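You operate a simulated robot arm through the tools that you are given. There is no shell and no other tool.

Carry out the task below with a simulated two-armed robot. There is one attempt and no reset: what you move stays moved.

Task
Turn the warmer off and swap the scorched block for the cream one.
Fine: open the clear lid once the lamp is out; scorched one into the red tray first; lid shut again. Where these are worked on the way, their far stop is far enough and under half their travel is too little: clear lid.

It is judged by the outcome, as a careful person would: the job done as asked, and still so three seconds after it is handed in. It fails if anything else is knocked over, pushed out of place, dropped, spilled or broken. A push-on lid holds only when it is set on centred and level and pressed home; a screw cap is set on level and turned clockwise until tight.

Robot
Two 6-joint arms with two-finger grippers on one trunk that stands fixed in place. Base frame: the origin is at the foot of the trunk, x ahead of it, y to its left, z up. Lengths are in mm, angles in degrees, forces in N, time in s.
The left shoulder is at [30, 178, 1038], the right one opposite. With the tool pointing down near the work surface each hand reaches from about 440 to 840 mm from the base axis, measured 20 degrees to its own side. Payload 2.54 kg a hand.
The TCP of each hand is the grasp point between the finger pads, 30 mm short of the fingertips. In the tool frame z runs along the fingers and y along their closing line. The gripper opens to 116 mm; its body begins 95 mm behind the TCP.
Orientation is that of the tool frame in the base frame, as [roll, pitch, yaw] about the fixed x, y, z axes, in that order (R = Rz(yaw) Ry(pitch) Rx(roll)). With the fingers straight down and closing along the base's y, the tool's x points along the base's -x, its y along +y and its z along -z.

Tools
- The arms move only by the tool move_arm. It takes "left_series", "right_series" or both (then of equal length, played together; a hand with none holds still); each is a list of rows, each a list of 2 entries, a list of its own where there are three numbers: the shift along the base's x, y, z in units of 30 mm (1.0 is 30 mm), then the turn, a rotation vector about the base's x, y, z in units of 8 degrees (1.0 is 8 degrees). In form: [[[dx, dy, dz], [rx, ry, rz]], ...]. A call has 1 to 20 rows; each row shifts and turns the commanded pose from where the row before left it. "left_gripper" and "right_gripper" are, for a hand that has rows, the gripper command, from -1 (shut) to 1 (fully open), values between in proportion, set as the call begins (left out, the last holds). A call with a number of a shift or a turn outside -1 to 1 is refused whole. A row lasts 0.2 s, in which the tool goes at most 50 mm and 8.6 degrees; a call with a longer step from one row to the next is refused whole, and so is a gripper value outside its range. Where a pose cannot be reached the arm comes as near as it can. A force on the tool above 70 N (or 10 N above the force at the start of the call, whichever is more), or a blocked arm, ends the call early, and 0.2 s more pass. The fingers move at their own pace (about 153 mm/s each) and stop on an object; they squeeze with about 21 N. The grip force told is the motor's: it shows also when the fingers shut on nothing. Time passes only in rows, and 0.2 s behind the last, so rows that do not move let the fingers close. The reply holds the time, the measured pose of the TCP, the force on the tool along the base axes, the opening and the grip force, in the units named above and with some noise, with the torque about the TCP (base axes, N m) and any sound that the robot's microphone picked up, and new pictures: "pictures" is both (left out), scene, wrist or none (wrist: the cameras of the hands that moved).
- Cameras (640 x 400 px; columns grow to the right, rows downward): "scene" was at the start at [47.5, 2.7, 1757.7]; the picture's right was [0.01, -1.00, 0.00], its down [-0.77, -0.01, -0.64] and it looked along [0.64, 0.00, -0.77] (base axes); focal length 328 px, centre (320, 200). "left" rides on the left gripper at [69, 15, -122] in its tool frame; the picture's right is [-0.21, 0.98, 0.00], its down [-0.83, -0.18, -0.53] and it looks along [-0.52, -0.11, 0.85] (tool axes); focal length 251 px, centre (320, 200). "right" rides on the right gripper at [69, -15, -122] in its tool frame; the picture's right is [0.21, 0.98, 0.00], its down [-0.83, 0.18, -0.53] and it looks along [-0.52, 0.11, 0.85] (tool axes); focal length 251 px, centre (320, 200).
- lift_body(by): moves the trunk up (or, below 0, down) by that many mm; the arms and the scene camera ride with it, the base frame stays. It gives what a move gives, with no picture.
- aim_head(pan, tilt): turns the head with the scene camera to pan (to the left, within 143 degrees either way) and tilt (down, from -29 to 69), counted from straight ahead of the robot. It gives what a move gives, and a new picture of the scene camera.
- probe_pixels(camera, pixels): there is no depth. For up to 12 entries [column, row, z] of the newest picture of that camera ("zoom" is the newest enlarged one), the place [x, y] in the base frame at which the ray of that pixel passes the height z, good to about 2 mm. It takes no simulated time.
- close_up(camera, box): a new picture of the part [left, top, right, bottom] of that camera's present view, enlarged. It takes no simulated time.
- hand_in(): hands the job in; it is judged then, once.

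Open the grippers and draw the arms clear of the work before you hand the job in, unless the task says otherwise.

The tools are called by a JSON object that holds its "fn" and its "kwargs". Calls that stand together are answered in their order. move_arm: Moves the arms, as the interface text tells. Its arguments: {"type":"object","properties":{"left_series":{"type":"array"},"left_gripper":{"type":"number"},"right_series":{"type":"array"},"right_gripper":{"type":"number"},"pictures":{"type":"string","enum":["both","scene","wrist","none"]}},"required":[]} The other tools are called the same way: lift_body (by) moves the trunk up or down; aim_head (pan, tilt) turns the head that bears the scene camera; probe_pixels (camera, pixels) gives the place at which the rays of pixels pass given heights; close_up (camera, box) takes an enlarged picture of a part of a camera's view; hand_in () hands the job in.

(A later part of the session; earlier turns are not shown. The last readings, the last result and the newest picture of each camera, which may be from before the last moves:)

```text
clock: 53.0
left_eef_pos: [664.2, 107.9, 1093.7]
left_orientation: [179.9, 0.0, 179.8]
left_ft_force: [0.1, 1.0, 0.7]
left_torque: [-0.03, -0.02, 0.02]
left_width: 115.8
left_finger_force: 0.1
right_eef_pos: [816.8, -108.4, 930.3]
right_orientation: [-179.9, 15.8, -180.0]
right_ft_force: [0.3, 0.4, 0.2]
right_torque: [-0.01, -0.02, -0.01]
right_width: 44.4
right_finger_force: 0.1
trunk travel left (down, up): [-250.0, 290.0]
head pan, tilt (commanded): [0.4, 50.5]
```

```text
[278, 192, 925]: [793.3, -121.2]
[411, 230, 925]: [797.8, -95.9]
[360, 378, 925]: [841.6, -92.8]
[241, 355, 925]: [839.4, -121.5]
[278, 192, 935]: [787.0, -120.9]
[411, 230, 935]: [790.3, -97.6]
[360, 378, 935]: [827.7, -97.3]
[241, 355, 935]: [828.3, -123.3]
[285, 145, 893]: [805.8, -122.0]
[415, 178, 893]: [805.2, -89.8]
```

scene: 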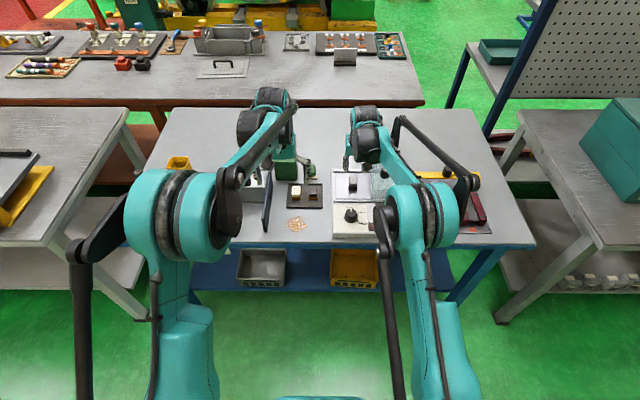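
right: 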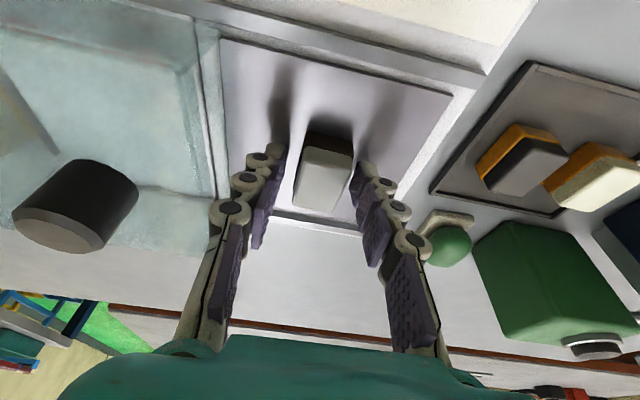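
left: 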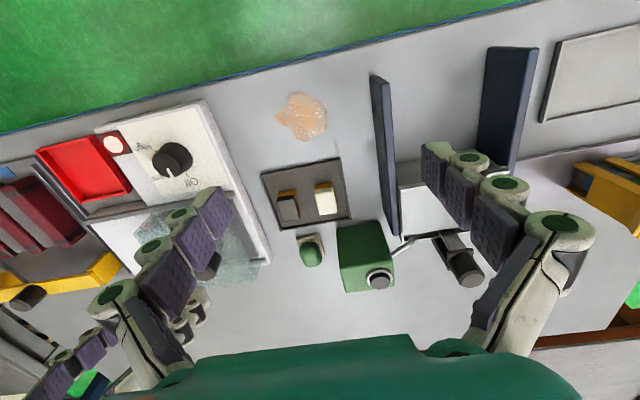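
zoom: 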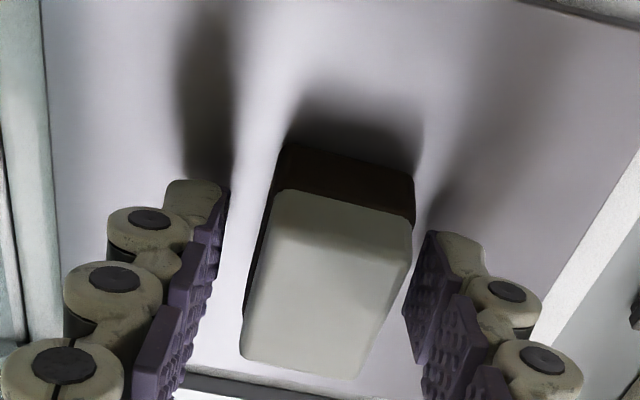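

The block sits at about (815,-108) between the fingers. I shift 5 mm back, 3 mm down, then close on it.

{"fn": "move_arm", "kwargs": {"right_series": [[[-0.17, 0, -0.1], [0, 0, 0]], [[0, 0, 0], [0, 0, 0]]], "pictures": "none"}}

{"fn": "move_arm", "kwargs": {"right_series": [[[0, 0, 0], [0, 0, 0]], [[0, 0, 0], [0, 0, 0]], [[0, 0, 0], [0, 0, 0]]], "right_gripper": -1, "pictures": "wrist"}}

{"fn": "close_up", "kwargs": {"camera": "right", "box": [220, 80, 420, 220]}}

```text
clock: 53.6
left_eef_pos: [664.6, 108.1, 1093.6]
left_orientation: [-180.0, 0.0, 179.8]
left_ft_force: [0.9, 0.8, 0.4]
left_torque: [0.02, 0.02, -0.01]
left_width: 116.0
left_finger_force: 0.0
right_eef_pos: [812.1, -108.1, 926.5]
right_orientation: [-179.9, 15.9, -179.8]
right_ft_force: [0.1, -0.5, -0.7]
right_torque: [0.01, 0.01, 0.02]
right_width: 44.1
right_finger_force: 0.0
trunk travel left (down, up): [-250.0, 290.0]
head pan, tilt (commanded): [0.4, 50.5]
```

```text
clock: 54.4
left_eef_pos: [666.4, 109.5, 1092.5]
left_orientation: [179.9, 0.0, 179.8]
left_ft_force: [-0.4, 0.3, 0.3]
left_torque: [0.0, -0.02, 0.03]
left_width: 116.0
left_finger_force: 0.2
right_eef_pos: [812.4, -108.9, 926.1]
right_orientation: [-179.9, 15.8, -179.9]
right_ft_force: [-0.5, 0.0, -0.6]
right_torque: [-0.03, 0.05, 0.0]
right_width: 29.1
right_finger_force: 21.4
trunk travel left (down, up): [-250.0, 290.0]
head pan, tilt (commanded): [0.4, 50.5]
```

right: 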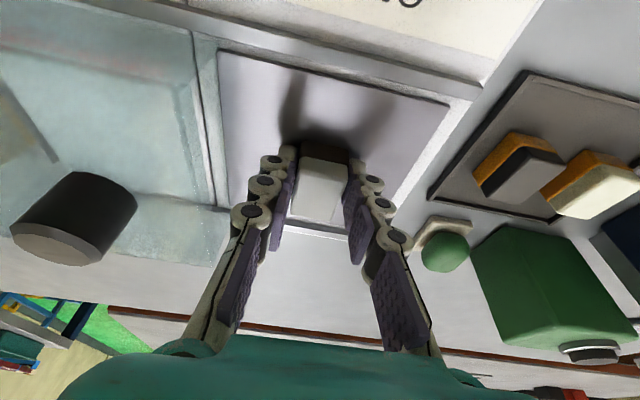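

```text
2.86 times, centred on (320, 150) of right
```

zoom: 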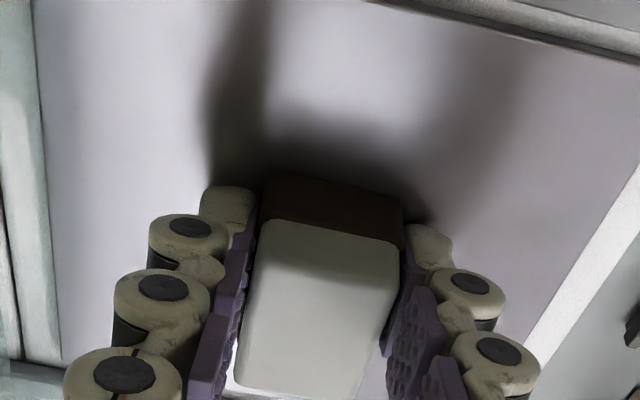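

The scorched block is gripped (29 mm, 21 N). I lift it straight up about 110 mm.

{"fn": "move_arm", "kwargs": {"right_series": [[[0, 0, 0.4], [0, 0, 0]], [[0, 0, 0.8], [0, 0, 0]], [[0, 0, 0.9], [0, 0, 0]], [[0, 0, 0.9], [0, 0, 0]], [[0, 0, 0.8], [0, 0, 0]]], "pictures": "both"}}

{"fn": "probe_pixels", "kwargs": {"camera": "scene", "pixels": [[384.3, 210.8, 860], [409.5, 211.3, 860], [414.3, 235, 860], [387, 235.5, 860], [386.5, 213.5, 852], [407, 214, 852], [411, 232, 852], [388, 232.5, 852]]}}

{"fn": "close_up", "kwargs": {"camera": "scene", "box": [330, 155, 430, 240]}}

```text
clock: 55.6
left_eef_pos: [664.5, 107.2, 1093.4]
left_orientation: [180.0, 0.0, 179.7]
left_ft_force: [0.2, -0.2, 0.1]
left_torque: [0.01, -0.03, 0.0]
left_width: 115.9
left_finger_force: 0.0
right_eef_pos: [812.7, -109.8, 1041.1]
right_orientation: [-179.9, 15.8, -180.0]
right_ft_force: [-0.4, 0.4, -0.3]
right_torque: [-0.01, 0.01, -0.04]
right_width: 0.1
right_finger_force: 21.0
trunk travel left (down, up): [-250.0, 290.0]
head pan, tilt (commanded): [0.4, 50.5]
```

scene: 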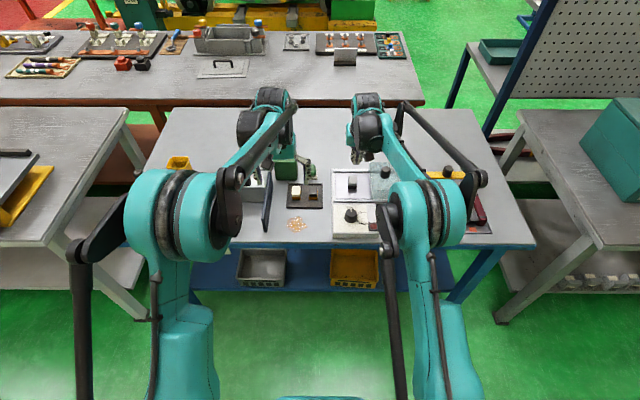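
right: 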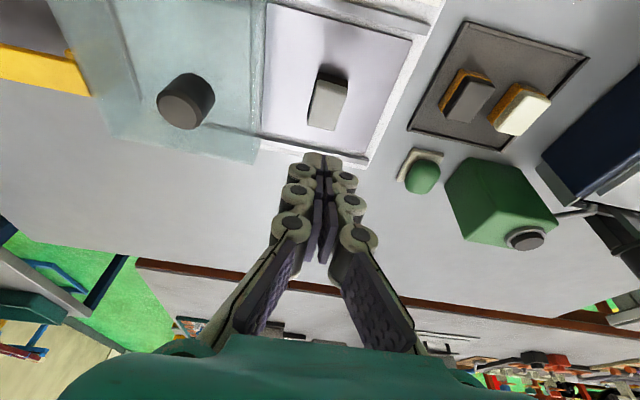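

```text
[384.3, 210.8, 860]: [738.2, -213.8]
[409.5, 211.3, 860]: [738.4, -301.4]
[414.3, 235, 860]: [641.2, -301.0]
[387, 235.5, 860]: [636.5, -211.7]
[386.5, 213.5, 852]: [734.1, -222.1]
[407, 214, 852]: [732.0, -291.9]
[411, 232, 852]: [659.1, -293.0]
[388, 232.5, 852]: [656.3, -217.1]
```

```text
4.71 times, centred on (380, 198) of scene
```

zoom: 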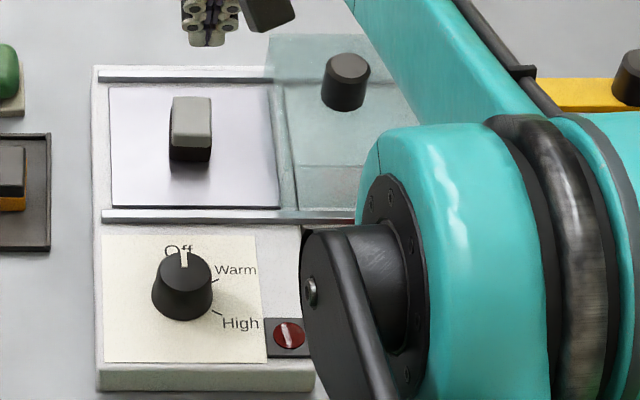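

The gripper shut to 0 mm: the block slipped out and still stands on the plate at right px (327,103). I check whether it moved and its true height (it seems only about 26 mm tall).

{"fn": "close_up", "kwargs": {"camera": "right", "box": [260, 40, 420, 160]}}

{"fn": "close_up", "kwargs": {"camera": "scene", "box": [335, 165, 375, 195]}}

```text
3.33 times, centred on (340, 100) of right
```

zoom: 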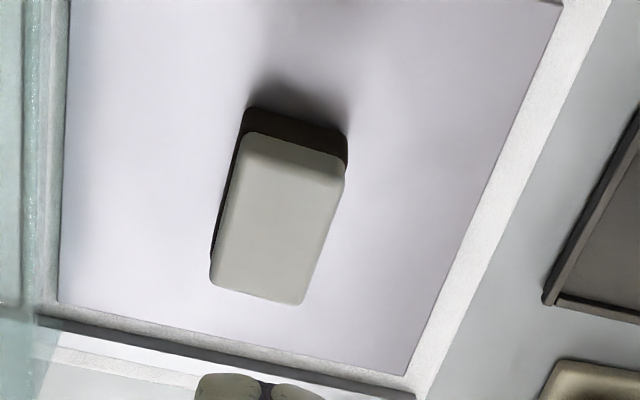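

```text
13.33 times, centred on (355, 180) of scene
```

zoom: 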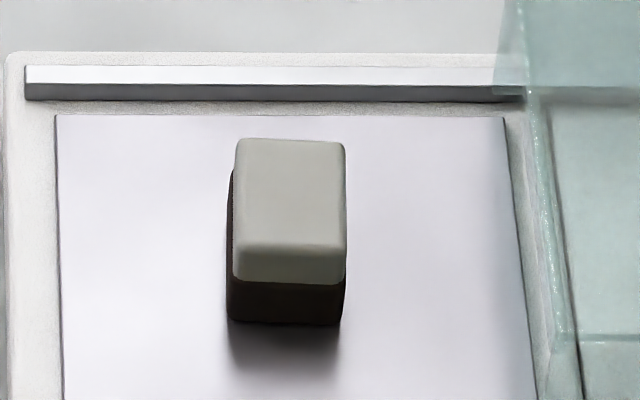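

I probe block edges in this scene zoom: front-bottom (283,323), front-top (290,245), back-top (290,141).

{"fn": "probe_pixels", "kwargs": {"camera": "zoom", "pixels": [[283, 323, 890], [283, 323, 895], [290, 247, 915], [290, 247, 920], [290, 247, 925], [290, 247, 930], [290, 141, 915], [290, 141, 920], [290, 141, 925], [290, 141, 930], [234, 245, 922], [346, 247, 922]]}}

{"fn": "probe_pixels", "kwargs": {"camera": "right", "pixels": [[330, 75, 893], [347, 81, 893], [313, 74, 893], [316.5, 80.5, 922], [346.5, 88, 922], [334, 130, 922], [304, 125, 922]]}}

```text
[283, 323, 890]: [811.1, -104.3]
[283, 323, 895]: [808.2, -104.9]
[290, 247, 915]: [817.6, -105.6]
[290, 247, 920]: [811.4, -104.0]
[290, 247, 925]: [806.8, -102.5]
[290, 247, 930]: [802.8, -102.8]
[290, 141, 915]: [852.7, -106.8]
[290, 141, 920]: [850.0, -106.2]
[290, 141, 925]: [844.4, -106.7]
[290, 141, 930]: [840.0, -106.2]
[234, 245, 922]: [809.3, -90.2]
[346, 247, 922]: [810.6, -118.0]
```

```text
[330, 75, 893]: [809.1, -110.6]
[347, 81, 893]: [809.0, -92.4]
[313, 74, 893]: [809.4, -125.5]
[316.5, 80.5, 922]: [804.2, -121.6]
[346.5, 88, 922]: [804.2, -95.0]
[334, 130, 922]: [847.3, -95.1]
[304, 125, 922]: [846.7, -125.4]
```

The block actually is centred near (828,-108), spanning x 809–849 and z 893–922, so my grip was too near its front edge. I open to 44 mm, shift +11 mm in x and descend to z≈933 for a check.

{"fn": "move_arm", "kwargs": {"right_series": [[[0.37, 0.02, 0], [0, 0, 0]], [[0, 0, -0.9], [0, 0, 0]], [[0, 0, -0.9], [0, 0, 0]], [[0, 0, -0.9], [0, 0, 0]], [[0, 0, -0.9], [0, 0, 0]], [[0, 0, 0], [0, 0, 0]]], "right_gripper": -0.24, "pictures": "wrist"}}

{"fn": "close_up", "kwargs": {"camera": "right", "box": [220, 80, 420, 220]}}

```text
clock: 57.0
left_eef_pos: [664.8, 108.9, 1092.6]
left_orientation: [-180.0, 0.0, 179.7]
left_ft_force: [0.4, 0.3, -0.2]
left_torque: [0.02, -0.02, 0.02]
left_width: 115.8
left_finger_force: 0.1
right_eef_pos: [824.5, -109.0, 932.1]
right_orientation: [-179.9, 15.9, -180.0]
right_ft_force: [0.4, 0.4, 0.0]
right_torque: [-0.03, 0.03, 0.0]
right_width: 44.1
right_finger_force: 0.0
trunk travel left (down, up): [-250.0, 290.0]
head pan, tilt (commanded): [0.4, 50.5]
```

right: 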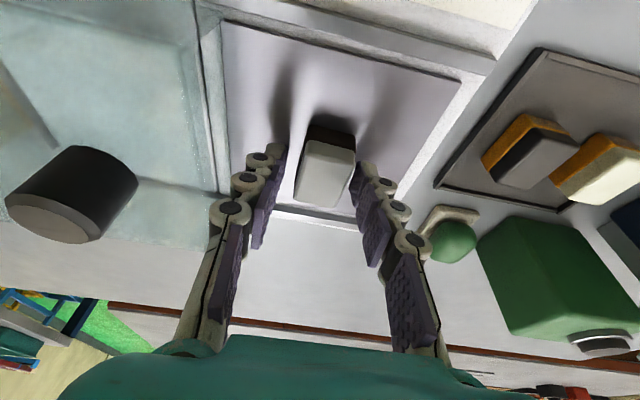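

```text
2.86 times, centred on (320, 150) of right
```

zoom: 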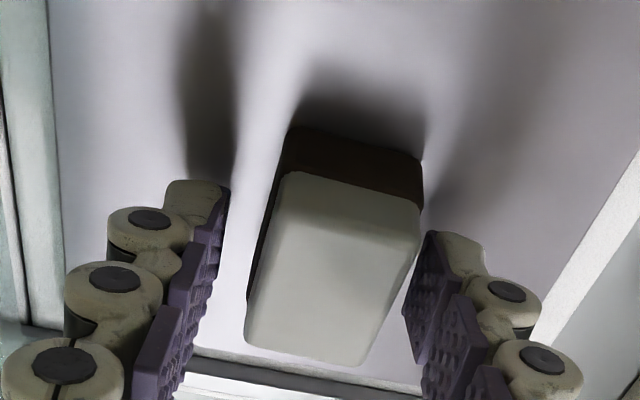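

{"fn": "probe_pixels", "kwargs": {"camera": "zoom", "pixels": [[286, 174, 921], [419, 205, 921], [361, 364, 921], [246, 342, 921], [293, 127, 893], [422, 160, 893], [328, 218, 903], [330, 265, 921]]}}

```text
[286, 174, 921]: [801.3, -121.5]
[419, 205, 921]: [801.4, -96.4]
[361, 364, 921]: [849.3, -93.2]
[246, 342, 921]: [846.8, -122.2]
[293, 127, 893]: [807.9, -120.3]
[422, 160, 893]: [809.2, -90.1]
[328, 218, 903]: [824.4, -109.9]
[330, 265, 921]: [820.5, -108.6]
```

Block center ≈ (827,-107.5), now well under the pads. I lower 7 mm, nudge +1.5 mm in y, and grip.

{"fn": "move_arm", "kwargs": {"right_series": [[[0, 0.05, -0.23], [0, 0, 0]], [[0, 0, 0], [0, 0, 0]]], "pictures": "none"}}

{"fn": "move_arm", "kwargs": {"right_series": [[[0, 0, 0], [0, 0, 0]], [[0, 0, 0], [0, 0, 0]], [[0, 0, 0], [0, 0, 0]], [[0, 0, 0], [0, 0, 0]]], "right_gripper": -1, "pictures": "wrist"}}

{"fn": "close_up", "kwargs": {"camera": "right", "box": [220, 80, 420, 220]}}

```text
clock: 57.6
left_eef_pos: [665.4, 108.5, 1092.5]
left_orientation: [-180.0, -0.1, 179.8]
left_ft_force: [-0.1, -0.3, 0.5]
left_torque: [-0.03, 0.01, -0.01]
left_width: 115.9
left_finger_force: 0.1
right_eef_pos: [824.6, -109.6, 925.6]
right_orientation: [-179.9, 16.0, -179.9]
right_ft_force: [0.6, 0.3, 3.4]
right_torque: [0.08, -0.02, -0.02]
right_width: 44.0
right_finger_force: 0.1
trunk travel left (down, up): [-250.0, 290.0]
head pan, tilt (commanded): [0.4, 50.5]
```

```text
clock: 58.6
left_eef_pos: [664.4, 109.1, 1094.7]
left_orientation: [-180.0, 0.0, 179.8]
left_ft_force: [0.2, 0.0, 0.2]
left_torque: [0.03, 0.04, 0.02]
left_width: 116.2
left_finger_force: 0.1
right_eef_pos: [824.0, -107.4, 926.5]
right_orientation: [-179.9, 15.9, -179.8]
right_ft_force: [-0.7, 3.0, 7.4]
right_torque: [0.17, 0.12, -0.02]
right_width: 29.2
right_finger_force: 21.1
trunk travel left (down, up): [-250.0, 290.0]
head pan, tilt (commanded): [0.4, 50.5]
```

right: 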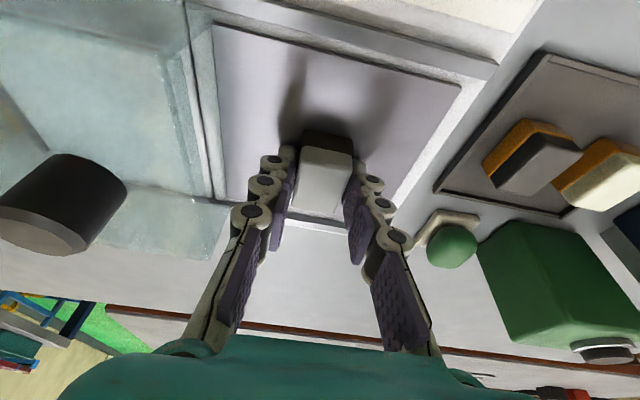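

```text
2.86 times, centred on (320, 150) of right
```

zoom: 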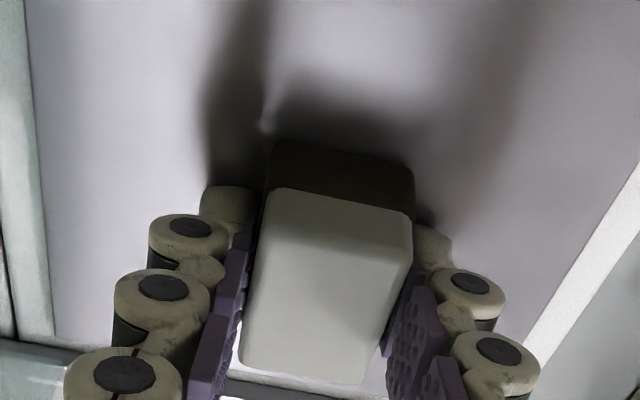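

Gripped at 29.2 mm. I lift slowly and check whether the width holds.

{"fn": "move_arm", "kwargs": {"right_series": [[[0, 0, 0.1], [0, 0, 0]], [[0, 0, 0.15], [0, 0, 0]], [[0, 0, 0.2], [0, 0, 0]], [[0, 0, 0.2], [0, 0, 0]], [[0, 0, 0], [0, 0, 0]]], "pictures": "both"}}

{"fn": "close_up", "kwargs": {"camera": "right", "box": [220, 80, 420, 220]}}

```text
clock: 59.8
left_eef_pos: [665.5, 109.2, 1093.2]
left_orientation: [-179.9, 0.0, 179.8]
left_ft_force: [0.2, -0.3, -0.1]
left_torque: [-0.03, -0.01, -0.02]
left_width: 116.3
left_finger_force: 0.0
right_eef_pos: [823.8, -106.4, 946.0]
right_orientation: [-179.9, 15.8, -179.9]
right_ft_force: [-0.6, 0.7, 0.0]
right_torque: [0.0, 0.03, 0.0]
right_width: 29.5
right_finger_force: 21.2
trunk travel left (down, up): [-250.0, 290.0]
head pan, tilt (commanded): [0.4, 50.5]
```

scene: 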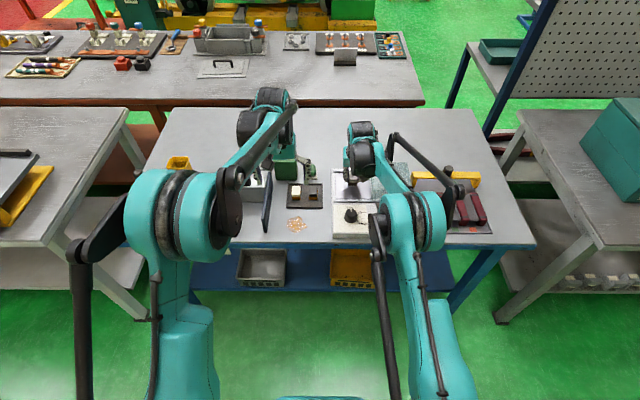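
right: 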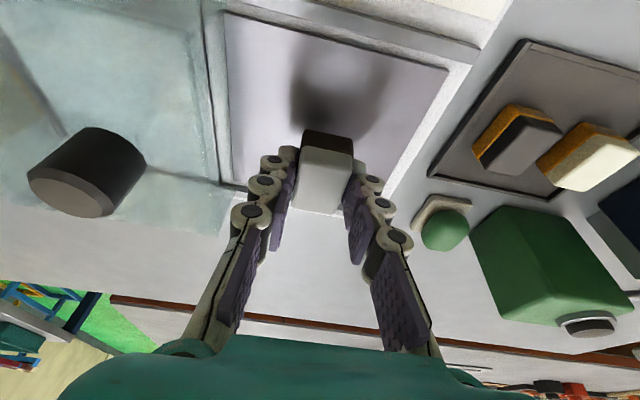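

```text
2.86 times, centred on (320, 150) of right
```

zoom: 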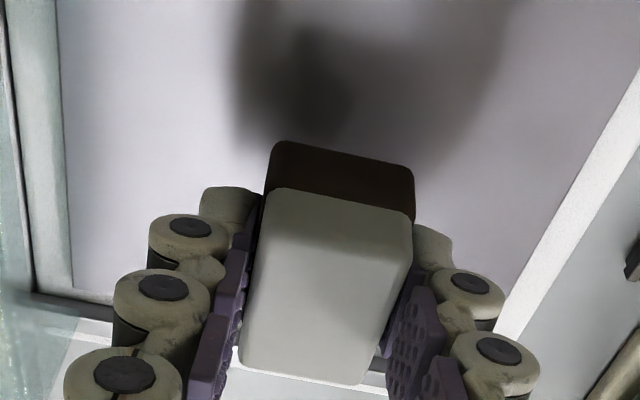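

The block is lifted with the grip holding. I raise it further at moderate speed.

{"fn": "move_arm", "kwargs": {"right_series": [[[0, 0, 0.3], [0, 0, 0]], [[0, 0, 0.45], [0, 0, 0]], [[0, 0, 0.5], [0, 0, 0]], [[0, 0, 0.5], [0, 0, 0]], [[0, 0, 0.5], [0, 0, 0]], [[0, 0, 0.5], [0, 0, 0]], [[0, 0, 0.3], [0, 0, 0]], [[0, 0, 0.1], [0, 0, 0]]], "pictures": "wrist"}}

```text
clock: 61.6
left_eef_pos: [664.3, 107.4, 1092.8]
left_orientation: [179.9, 0.0, 179.8]
left_ft_force: [0.0, 0.4, -0.4]
left_torque: [0.01, 0.0, 0.01]
left_width: 116.0
left_finger_force: 0.0
right_eef_pos: [823.8, -106.3, 1039.2]
right_orientation: [-179.9, 15.9, -179.9]
right_ft_force: [-0.5, 0.7, -1.0]
right_torque: [0.0, -0.04, -0.02]
right_width: 28.9
right_finger_force: 20.8
trunk travel left (down, up): [-250.0, 290.0]
head pan, tilt (commanded): [0.4, 50.5]
```

right: 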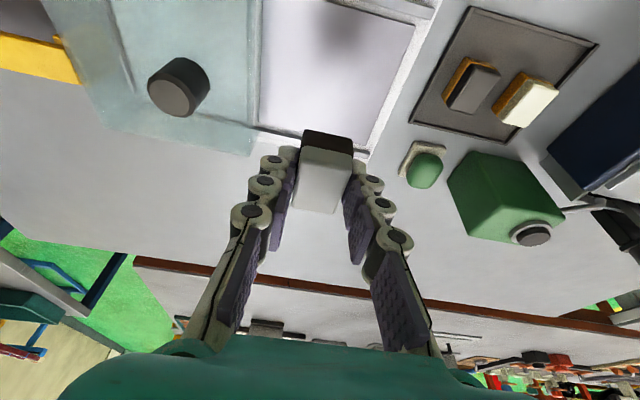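

The block is held at 28.9 mm, z≈1039. I carry it to above the red tray centre (about (688,-257)).

{"fn": "move_arm", "kwargs": {"right_series": [[[-0.25, -0.3, 0], [0, 0, 0]], [[-0.5, -0.55, 0], [0, 0, 0]], [[-0.6, -0.65, 0], [0, 0, 0]], [[-0.6, -0.65, 0], [0, 0, 0]], [[-0.6, -0.65, 0], [0, 0, 0]], [[-0.6, -0.65, 0], [0, 0, 0]], [[-0.6, -0.65, 0], [0, 0, 0]], [[-0.5, -0.55, 0], [0, 0, 0]], [[-0.35, -0.35, 0], [0, 0, 0]], [[0, 0, 0], [0, 0, 0]]], "pictures": "both"}}

{"fn": "close_up", "kwargs": {"camera": "right", "box": [200, 0, 460, 230]}}

```text
clock: 63.8
left_eef_pos: [665.7, 108.3, 1094.2]
left_orientation: [-180.0, 0.0, 179.8]
left_ft_force: [0.2, -1.0, 0.1]
left_torque: [0.0, 0.04, 0.0]
left_width: 116.1
left_finger_force: 0.0
right_eef_pos: [685.7, -256.5, 1039.2]
right_orientation: [-179.9, 15.8, -179.8]
right_ft_force: [1.1, 0.0, -0.5]
right_torque: [0.04, 0.03, 0.0]
right_width: 29.0
right_finger_force: 20.8
trunk travel left (down, up): [-250.0, 290.0]
head pan, tilt (commanded): [0.4, 50.5]
```

scene: 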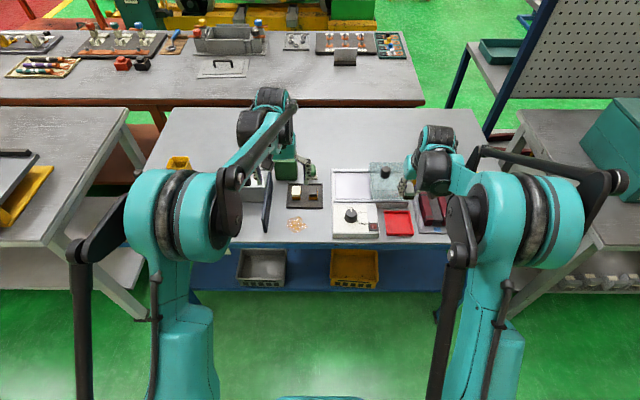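
right: 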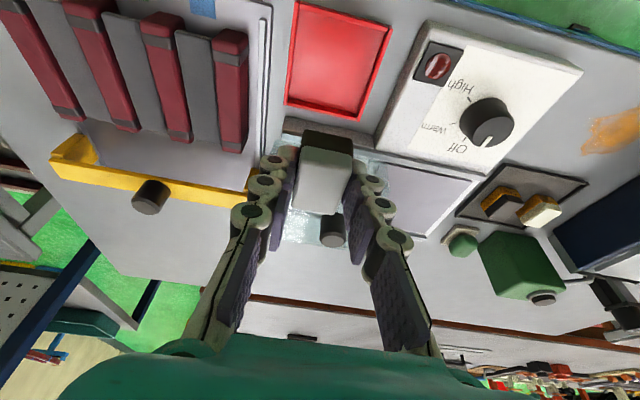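

```text
1.74 times, centred on (330, 115) of right
```

zoom: 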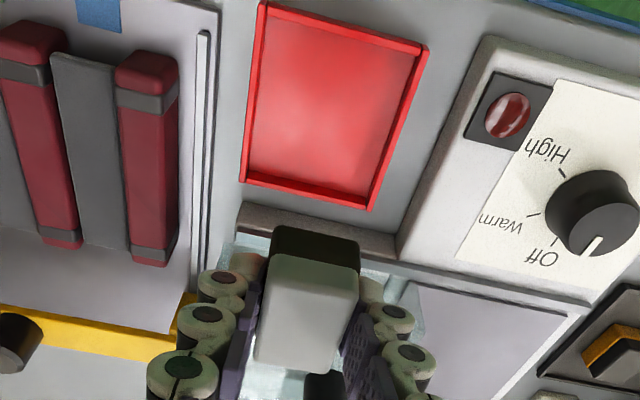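

The tray shows at right px (338,60). I probe its corners to place the block in the middle.

{"fn": "probe_pixels", "kwargs": {"camera": "zoom", "pixels": [[263, 5, 862], [428, 45, 862], [372, 210, 862], [242, 182, 862], [268, 12, 855], [418, 52, 855], [370, 196, 855], [250, 170, 855], [330, 110, 855], [210, 35, 870], [195, 290, 870]]}}

```text
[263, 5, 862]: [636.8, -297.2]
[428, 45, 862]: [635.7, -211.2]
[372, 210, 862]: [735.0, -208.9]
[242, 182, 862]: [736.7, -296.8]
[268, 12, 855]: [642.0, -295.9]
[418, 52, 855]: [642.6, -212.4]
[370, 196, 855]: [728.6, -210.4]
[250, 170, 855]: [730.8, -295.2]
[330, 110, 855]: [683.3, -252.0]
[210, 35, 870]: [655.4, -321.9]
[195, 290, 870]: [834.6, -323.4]
```

Tray centre is (686,-254). I adjust slightly and lower the block to about 20 mm above the tray floor.

{"fn": "move_arm", "kwargs": {"right_series": [[[-0.05, 0.06, -0.4], [0, 0, 0]], [[-0.05, 0.06, -0.6], [0, 0, 0]], [[0, 0, -0.7], [0, 0, 0]], [[0, 0, -0.7], [0, 0, 0]], [[0, 0, -0.7], [0, 0, 0]], [[0, 0, -0.7], [0, 0, 0]], [[0, 0, -0.5], [0, 0, 0]], [[0, 0, 0], [0, 0, 0]]], "pictures": "both"}}

{"fn": "close_up", "kwargs": {"camera": "right", "box": [220, 60, 440, 230]}}

{"fn": "close_up", "kwargs": {"camera": "scene", "box": [370, 190, 430, 240]}}

```text
clock: 65.6
left_eef_pos: [665.1, 107.9, 1094.0]
left_orientation: [180.0, 0.0, 179.8]
left_ft_force: [0.7, 0.2, 0.2]
left_torque: [0.0, -0.01, -0.01]
left_width: 116.0
left_finger_force: 0.0
right_eef_pos: [681.5, -252.4, 910.3]
right_orientation: [-179.9, 15.9, -179.7]
right_ft_force: [-1.1, -0.8, -0.4]
right_torque: [0.01, 0.06, 0.03]
right_width: 29.1
right_finger_force: 21.6
trunk travel left (down, up): [-250.0, 290.0]
head pan, tilt (commanded): [0.4, 50.5]
```

scene: 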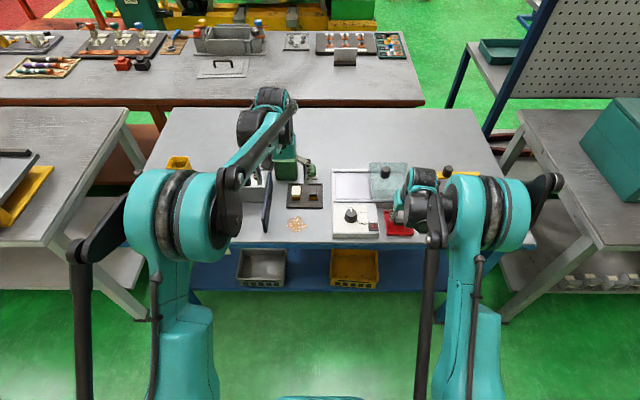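
right: 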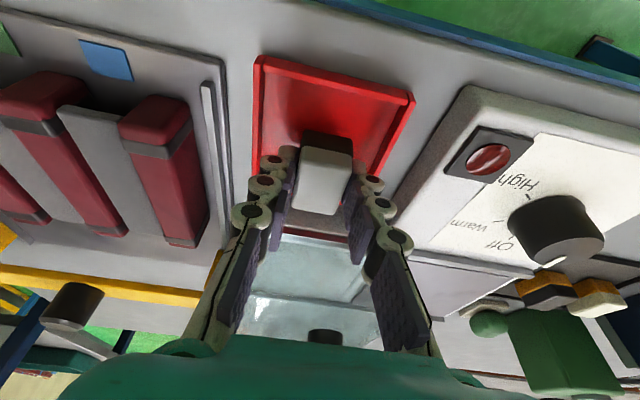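

```text
2.35 times, centred on (330, 145) of right
```

zoom: 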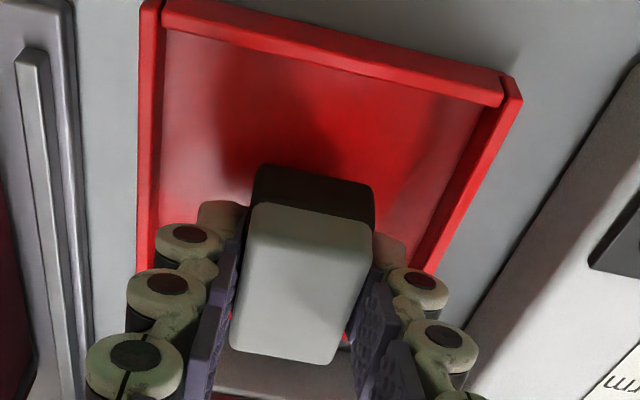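

```text
8.00 times, centred on (400, 215) of scene
```

zoom: 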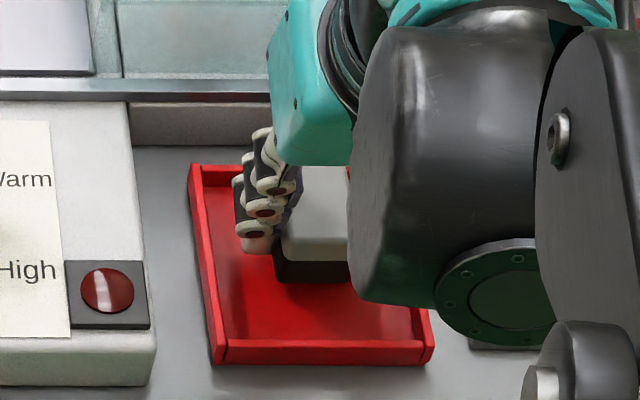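

The block hangs inside the tray outline. I lower in small steps until light contact.

{"fn": "move_arm", "kwargs": {"right_series": [[[0, 0, -0.25], [0, 0, 0]], [[0, 0, -0.2], [0, 0, 0]], [[0, 0, -0.1], [0, 0, 0]], [[0, 0, 0], [0, 0, 0]]], "pictures": "wrist"}}

{"fn": "close_up", "kwargs": {"camera": "right", "box": [220, 60, 440, 230]}}

```text
clock: 66.6
left_eef_pos: [663.9, 108.6, 1094.9]
left_orientation: [-180.0, 0.2, 179.7]
left_ft_force: [-0.1, -0.5, -1.2]
left_torque: [0.01, -0.02, -0.01]
left_width: 115.6
left_finger_force: 0.1
right_eef_pos: [681.3, -253.3, 896.1]
right_orientation: [-179.8, 16.0, -179.9]
right_ft_force: [5.5, -3.9, 24.3]
right_torque: [0.02, 0.11, 0.01]
right_width: 29.4
right_finger_force: 20.9
trunk travel left (down, up): [-250.0, 290.0]
head pan, tilt (commanded): [0.4, 50.5]
```

right: 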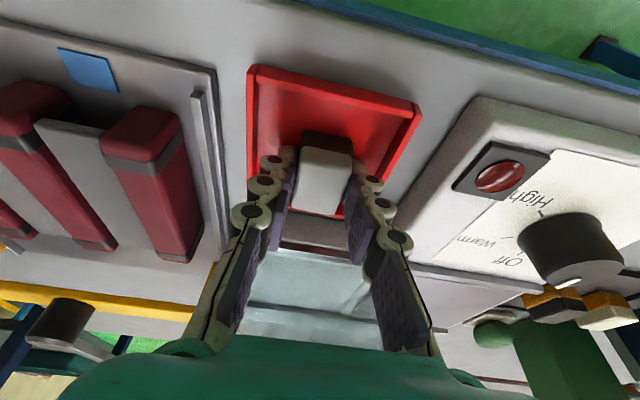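

```text
2.35 times, centred on (330, 145) of right
```

zoom: 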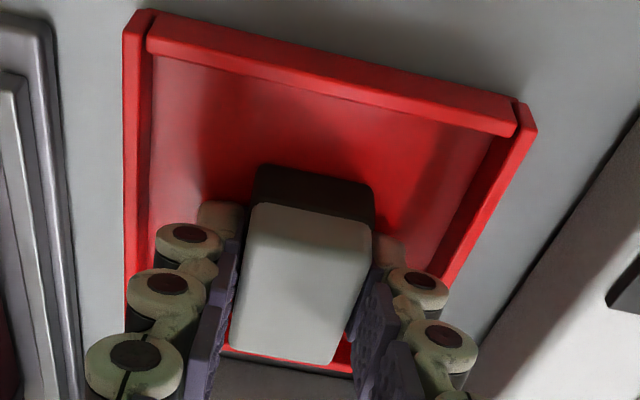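

The block has touched the tray floor (24 N). I back off 2 mm, then open slightly (to ~38 mm) to release without touching the tray walls.

{"fn": "move_arm", "kwargs": {"right_series": [[[0, 0, 0.06], [0, 0, 0]], [[0, 0, 0], [0, 0, 0]]], "pictures": "none"}}

{"fn": "move_arm", "kwargs": {"right_series": [[[0, 0, 0], [0, 0, 0]], [[0, 0, 0], [0, 0, 0]]], "right_gripper": -0.33, "pictures": "wrist"}}

{"fn": "close_up", "kwargs": {"camera": "right", "box": [220, 60, 440, 230]}}

```text
clock: 67.2
left_eef_pos: [663.6, 108.1, 1093.7]
left_orientation: [-180.0, 0.0, 179.8]
left_ft_force: [1.3, 0.0, -0.6]
left_torque: [0.02, 0.01, 0.04]
left_width: 115.9
left_finger_force: 0.1
right_eef_pos: [681.5, -253.4, 896.6]
right_orientation: [-179.9, 15.8, -179.8]
right_ft_force: [3.9, -3.5, 9.9]
right_torque: [-0.07, -0.02, 0.02]
right_width: 28.9
right_finger_force: 20.8
trunk travel left (down, up): [-250.0, 290.0]
head pan, tilt (commanded): [0.4, 50.5]
```

```text
clock: 67.8
left_eef_pos: [664.4, 107.2, 1093.4]
left_orientation: [180.0, -0.1, 179.8]
left_ft_force: [-0.1, 0.4, 0.4]
left_torque: [0.01, 0.03, -0.01]
left_width: 116.1
left_finger_force: 0.3
right_eef_pos: [683.2, -252.8, 897.0]
right_orientation: [-179.9, 15.9, -179.7]
right_ft_force: [0.2, 0.3, 2.0]
right_torque: [0.0, 0.02, -0.03]
right_width: 38.5
right_finger_force: 0.0
trunk travel left (down, up): [-250.0, 290.0]
head pan, tilt (commanded): [0.4, 50.5]
```

right: 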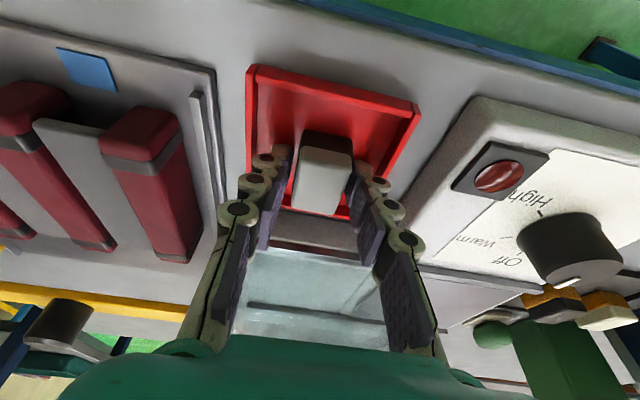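

```text
2.35 times, centred on (330, 145) of right
```

zoom: 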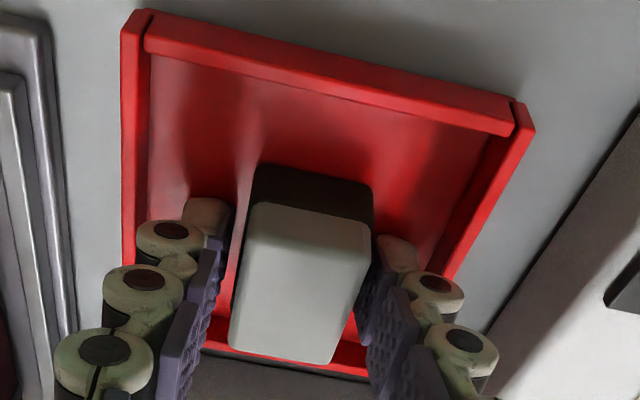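

The block rests in the tray with the fingers clear. I raise the hand straight up and view the result.

{"fn": "move_arm", "kwargs": {"right_series": [[[0, 0, 0.3], [0, 0, 0]], [[0, 0, 0.6], [0, 0, 0]], [[0, 0, 0.9], [0, 0, 0]], [[0, 0, 1], [0, 0, 0]], [[0, 0, 1], [0, 0, 0]], [[0, 0, 1], [0, 0, 0]], [[0, 0, 0.3], [0, 0, 0]]], "pictures": "both"}}

{"fn": "close_up", "kwargs": {"camera": "right", "box": [220, 0, 440, 170]}}

{"fn": "close_up", "kwargs": {"camera": "scene", "box": [270, 150, 430, 245]}}

```text
clock: 69.4
left_eef_pos: [666.4, 108.5, 1093.2]
left_orientation: [-179.9, -0.1, 179.9]
left_ft_force: [0.4, -0.4, -0.8]
left_torque: [0.02, 0.03, 0.0]
left_width: 115.9
left_finger_force: 0.0
right_eef_pos: [683.6, -252.2, 1048.0]
right_orientation: [-179.9, 15.9, -179.9]
right_ft_force: [0.4, 0.3, 0.0]
right_torque: [0.01, 0.01, 0.06]
right_width: 39.0
right_finger_force: 0.0
trunk travel left (down, up): [-250.0, 290.0]
head pan, tilt (commanded): [0.4, 50.5]
```

scene: 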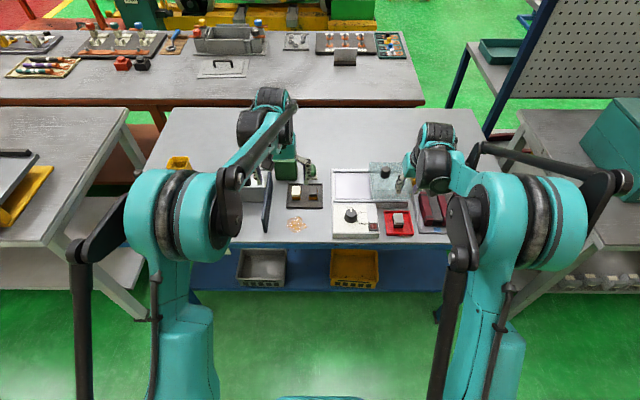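
right: 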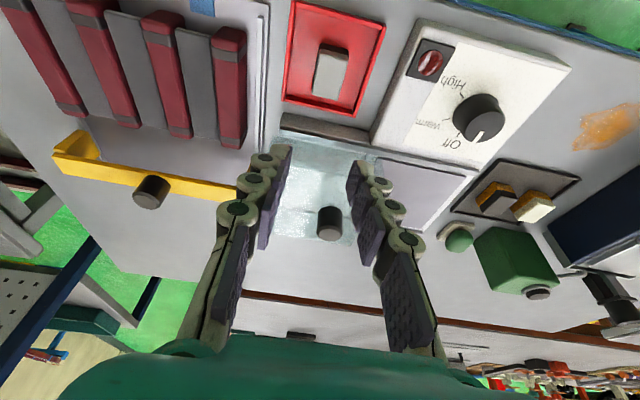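

```text
2.35 times, centred on (330, 85) of right
```

zoom: 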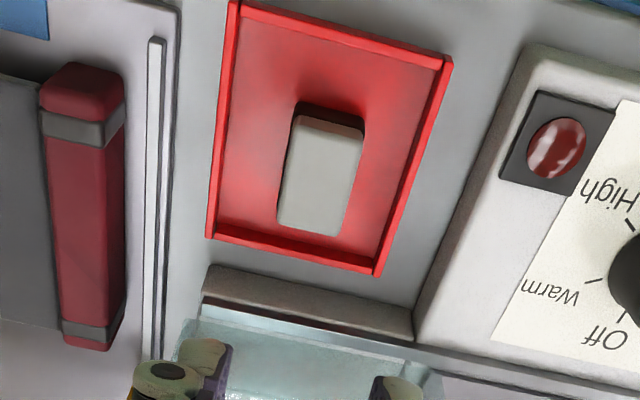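

```text
4.00 times, centred on (350, 198) of scene
```

zoom: 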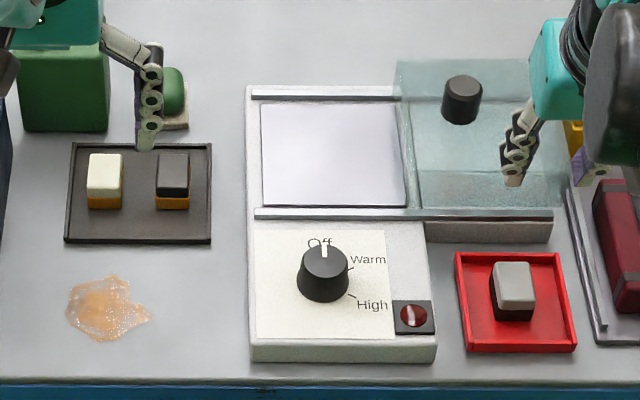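

The scorched block sits in the red tray; now the cream block. I retract the left arm first so the right arm can cross over.

{"fn": "move_arm", "kwargs": {"left_series": [[[-0.5, 0.27, 0.6], [0, 0, 0]], [[-0.97, 0.27, 0.75], [0, 0, 0]], [[-0.97, 0.27, 0.75], [0, 0, 0]], [[-0.97, 0.27, 0.75], [0, 0, 0]], [[-0.97, 0.27, 0.75], [0, 0, 0]], [[-0.97, 0.27, 0.75], [0, 0, 0]], [[-0.97, 0.27, 0.75], [0, 0, 0]], [[-0.97, 0.27, 0.5], [0, 0, 0]]], "pictures": "scene"}}

{"fn": "close_up", "kwargs": {"camera": "scene", "box": [280, 175, 330, 215]}}

```text
clock: 71.2
left_eef_pos: [445.4, 173.7, 1261.1]
left_orientation: [179.9, 0.1, 179.8]
left_ft_force: [-0.3, -1.0, 0.6]
left_torque: [-0.01, -0.03, 0.02]
left_width: 116.1
left_finger_force: 0.1
right_eef_pos: [681.6, -252.5, 1049.6]
right_orientation: [-179.9, 15.9, -179.9]
right_ft_force: [0.4, 0.0, 0.1]
right_torque: [0.0, 0.02, -0.01]
right_width: 39.0
right_finger_force: 0.1
trunk travel left (down, up): [-250.0, 290.0]
head pan, tilt (commanded): [0.4, 50.5]
```

scene: 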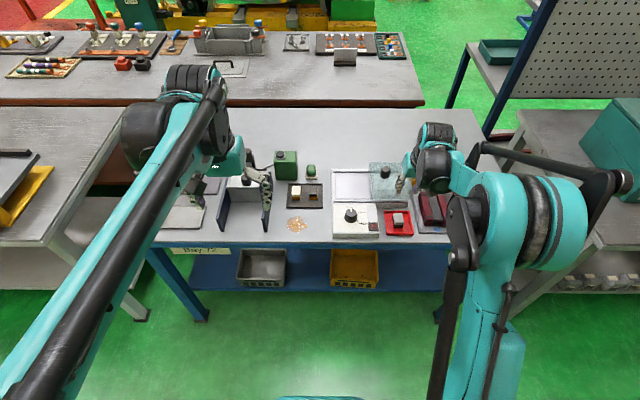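

```text
10.00 times, centred on (305, 195) of scene
```

zoom: 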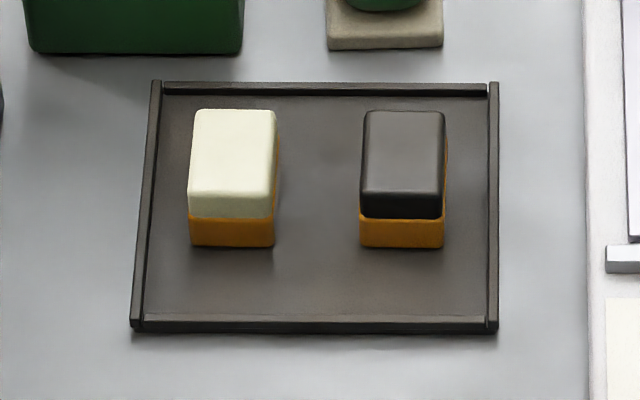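

In this scene zoom the cream block's front-bottom edge is at (232,246), front-top (230,193), back-top (235,112). I probe these.

{"fn": "probe_pixels", "kwargs": {"camera": "zoom", "pixels": [[232, 246, 855], [232, 246, 860], [230, 193, 885], [230, 193, 890], [235, 112, 885], [235, 112, 890], [189, 244, 857], [274, 247, 857], [360, 246, 857], [443, 247, 857], [188, 193, 887], [273, 193, 887]]}}

```text
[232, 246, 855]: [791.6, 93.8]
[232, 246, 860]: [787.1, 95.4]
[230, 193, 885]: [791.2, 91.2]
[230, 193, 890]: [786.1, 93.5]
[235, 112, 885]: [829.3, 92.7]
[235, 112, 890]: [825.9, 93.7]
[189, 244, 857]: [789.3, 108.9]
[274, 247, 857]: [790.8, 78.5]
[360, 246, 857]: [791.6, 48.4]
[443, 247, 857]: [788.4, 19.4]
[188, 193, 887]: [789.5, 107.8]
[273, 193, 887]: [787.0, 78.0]
```

Cream block ≈ (809, 90±4), bottom z≈857, top ≈887. I swing the right hand over to above it at z≈1050, staying above the lid knob.

{"fn": "move_arm", "kwargs": {"right_series": [[[0.2, 0.7, 0], [0, 0, 0]], [[0.27, 0.98, 0], [0, 0, 0]], [[0.27, 0.98, 0], [0, 0, 0]], [[0.27, 0.98, 0], [0, 0, 0]], [[0.27, 0.98, 0], [0, 0, 0]], [[0.27, 0.98, 0], [0, 0, 0]], [[0.27, 0.98, 0], [0, 0, 0]], [[0.27, 0.98, 0], [0, 0, 0]], [[0.27, 0.98, 0], [0, 0, 0]], [[0.27, 0.98, 0], [0, 0, 0]], [[0.27, 0.98, 0], [0, 0, 0]], [[0.27, 0.9, 0], [0, 0, 0]], [[0, 0, 0], [0, 0, 0]]], "pictures": "both"}}

{"fn": "close_up", "kwargs": {"camera": "right", "box": [230, 40, 430, 190]}}

```text
clock: 74.0
left_eef_pos: [447.0, 172.1, 1261.0]
left_orientation: [-179.9, 0.0, 179.8]
left_ft_force: [0.4, -0.3, 0.2]
left_torque: [0.02, -0.04, 0.0]
left_width: 116.0
left_finger_force: 0.1
right_eef_pos: [777.8, 89.1, 1050.3]
right_orientation: [-179.9, 15.9, -179.9]
right_ft_force: [-0.7, -0.3, 1.0]
right_torque: [0.01, 0.01, 0.04]
right_width: 39.0
right_finger_force: 0.1
trunk travel left (down, up): [-250.0, 290.0]
head pan, tilt (commanded): [0.4, 50.5]
```

scene: 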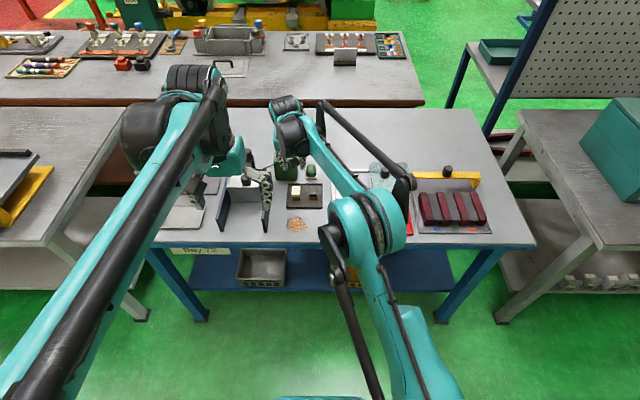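
right: 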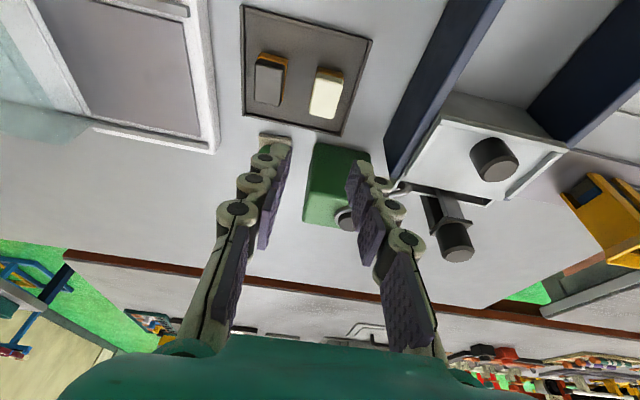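

```text
2.67 times, centred on (330, 115) of right
```

zoom: 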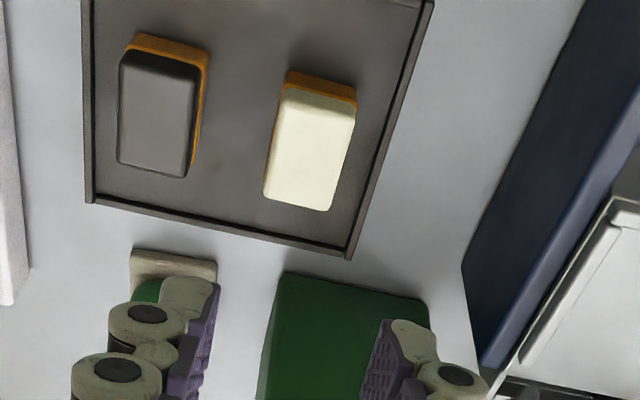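

I probe the cream block's top corners at zoom (285,88),(356,112),(330,209),(264,192), plus its base edge and nearby obstacles.

{"fn": "probe_pixels", "kwargs": {"camera": "zoom", "pixels": [[285, 88, 886], [356, 112, 886], [330, 209, 886], [264, 192, 886], [288, 71, 858], [356, 92, 858], [122, 55, 886], [203, 70, 886], [187, 177, 886], [350, 258, 860], [280, 275, 900], [428, 300, 900]]}}

```text
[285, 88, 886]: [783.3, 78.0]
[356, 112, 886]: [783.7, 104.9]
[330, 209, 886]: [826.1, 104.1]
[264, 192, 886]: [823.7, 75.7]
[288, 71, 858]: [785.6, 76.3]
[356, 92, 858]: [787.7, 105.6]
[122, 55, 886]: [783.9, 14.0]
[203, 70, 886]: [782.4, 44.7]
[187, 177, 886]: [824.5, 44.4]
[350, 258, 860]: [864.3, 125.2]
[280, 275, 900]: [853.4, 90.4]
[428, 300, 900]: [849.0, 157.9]
```

Cream block centre ≈ (806.5, 91). I move to (804,91) and descend to z≈950 for a closer check, with a 40 mm opening.

{"fn": "move_arm", "kwargs": {"right_series": [[[0.43, 0.03, -0.3], [0, 0, 0]], [[0.43, 0.03, -0.5], [0, 0, 0]], [[0, 0, -0.8], [0, 0, 0]], [[0, 0, -0.9], [0, 0, 0]], [[0, 0, -0.8], [0, 0, 0]], [[0, 0, 0], [0, 0, 0]]], "right_gripper": -0.29, "pictures": "both"}}

{"fn": "close_up", "kwargs": {"camera": "right", "box": [220, 60, 420, 210]}}

```text
clock: 75.4
left_eef_pos: [446.1, 172.4, 1260.9]
left_orientation: [-179.9, 0.0, 179.8]
left_ft_force: [-0.6, 0.0, -0.6]
left_torque: [0.0, 0.02, -0.04]
left_width: 116.2
left_finger_force: 0.0
right_eef_pos: [802.3, 91.0, 951.1]
right_orientation: [-179.8, 15.8, -179.8]
right_ft_force: [-0.9, -0.2, -0.8]
right_torque: [0.01, -0.01, -0.04]
right_width: 41.0
right_finger_force: 0.0
trunk travel left (down, up): [-250.0, 290.0]
head pan, tilt (commanded): [0.4, 50.5]
```

scene: 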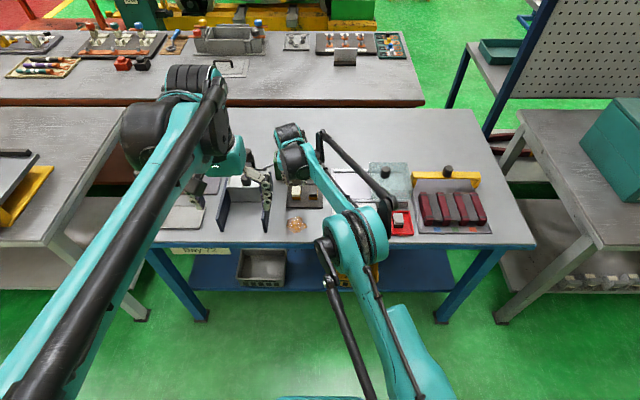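
right: 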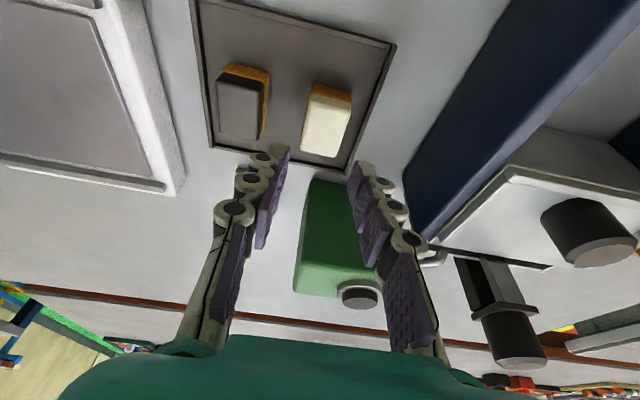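

```text
2.67 times, centred on (320, 135) of right
```

zoom: 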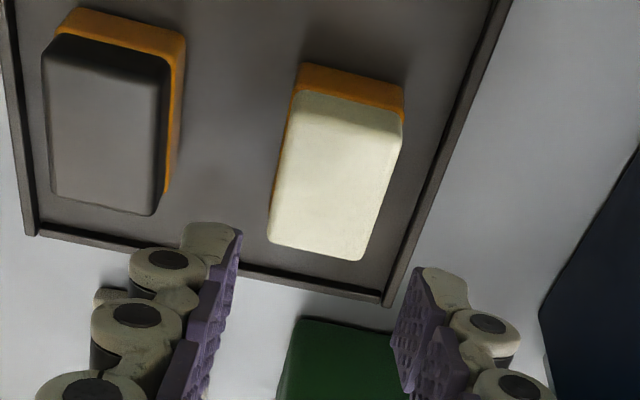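

I check the blue panel's clearance on the +y side and re-probe the cream block from this height.

{"fn": "probe_pixels", "kwargs": {"camera": "zoom", "pixels": [[300, 92, 886], [401, 118, 886], [361, 260, 886], [270, 240, 886], [305, 65, 858], [403, 92, 858], [541, 318, 855], [541, 318, 950], [158, 213, 886], [168, 68, 886]]}}

{"fn": "close_up", "kwargs": {"camera": "scene", "box": [230, 150, 340, 245]}}

```text
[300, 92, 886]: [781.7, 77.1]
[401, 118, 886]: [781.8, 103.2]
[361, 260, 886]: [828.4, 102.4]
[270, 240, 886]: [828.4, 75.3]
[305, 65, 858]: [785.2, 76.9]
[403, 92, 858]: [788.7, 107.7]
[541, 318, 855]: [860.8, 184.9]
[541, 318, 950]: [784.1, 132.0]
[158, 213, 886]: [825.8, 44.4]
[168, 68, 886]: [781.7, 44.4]
```

```text
4.21 times, centred on (285, 198) of scene
```

zoom: 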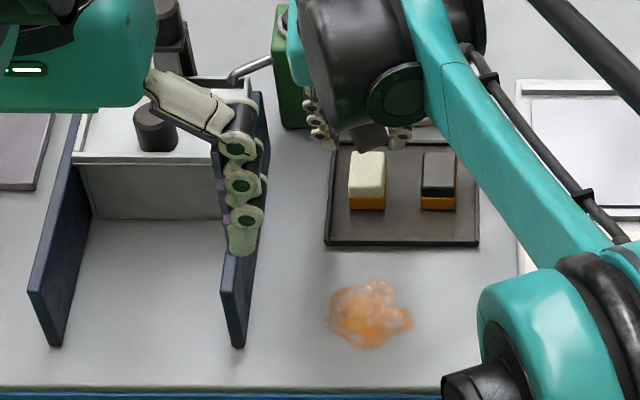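

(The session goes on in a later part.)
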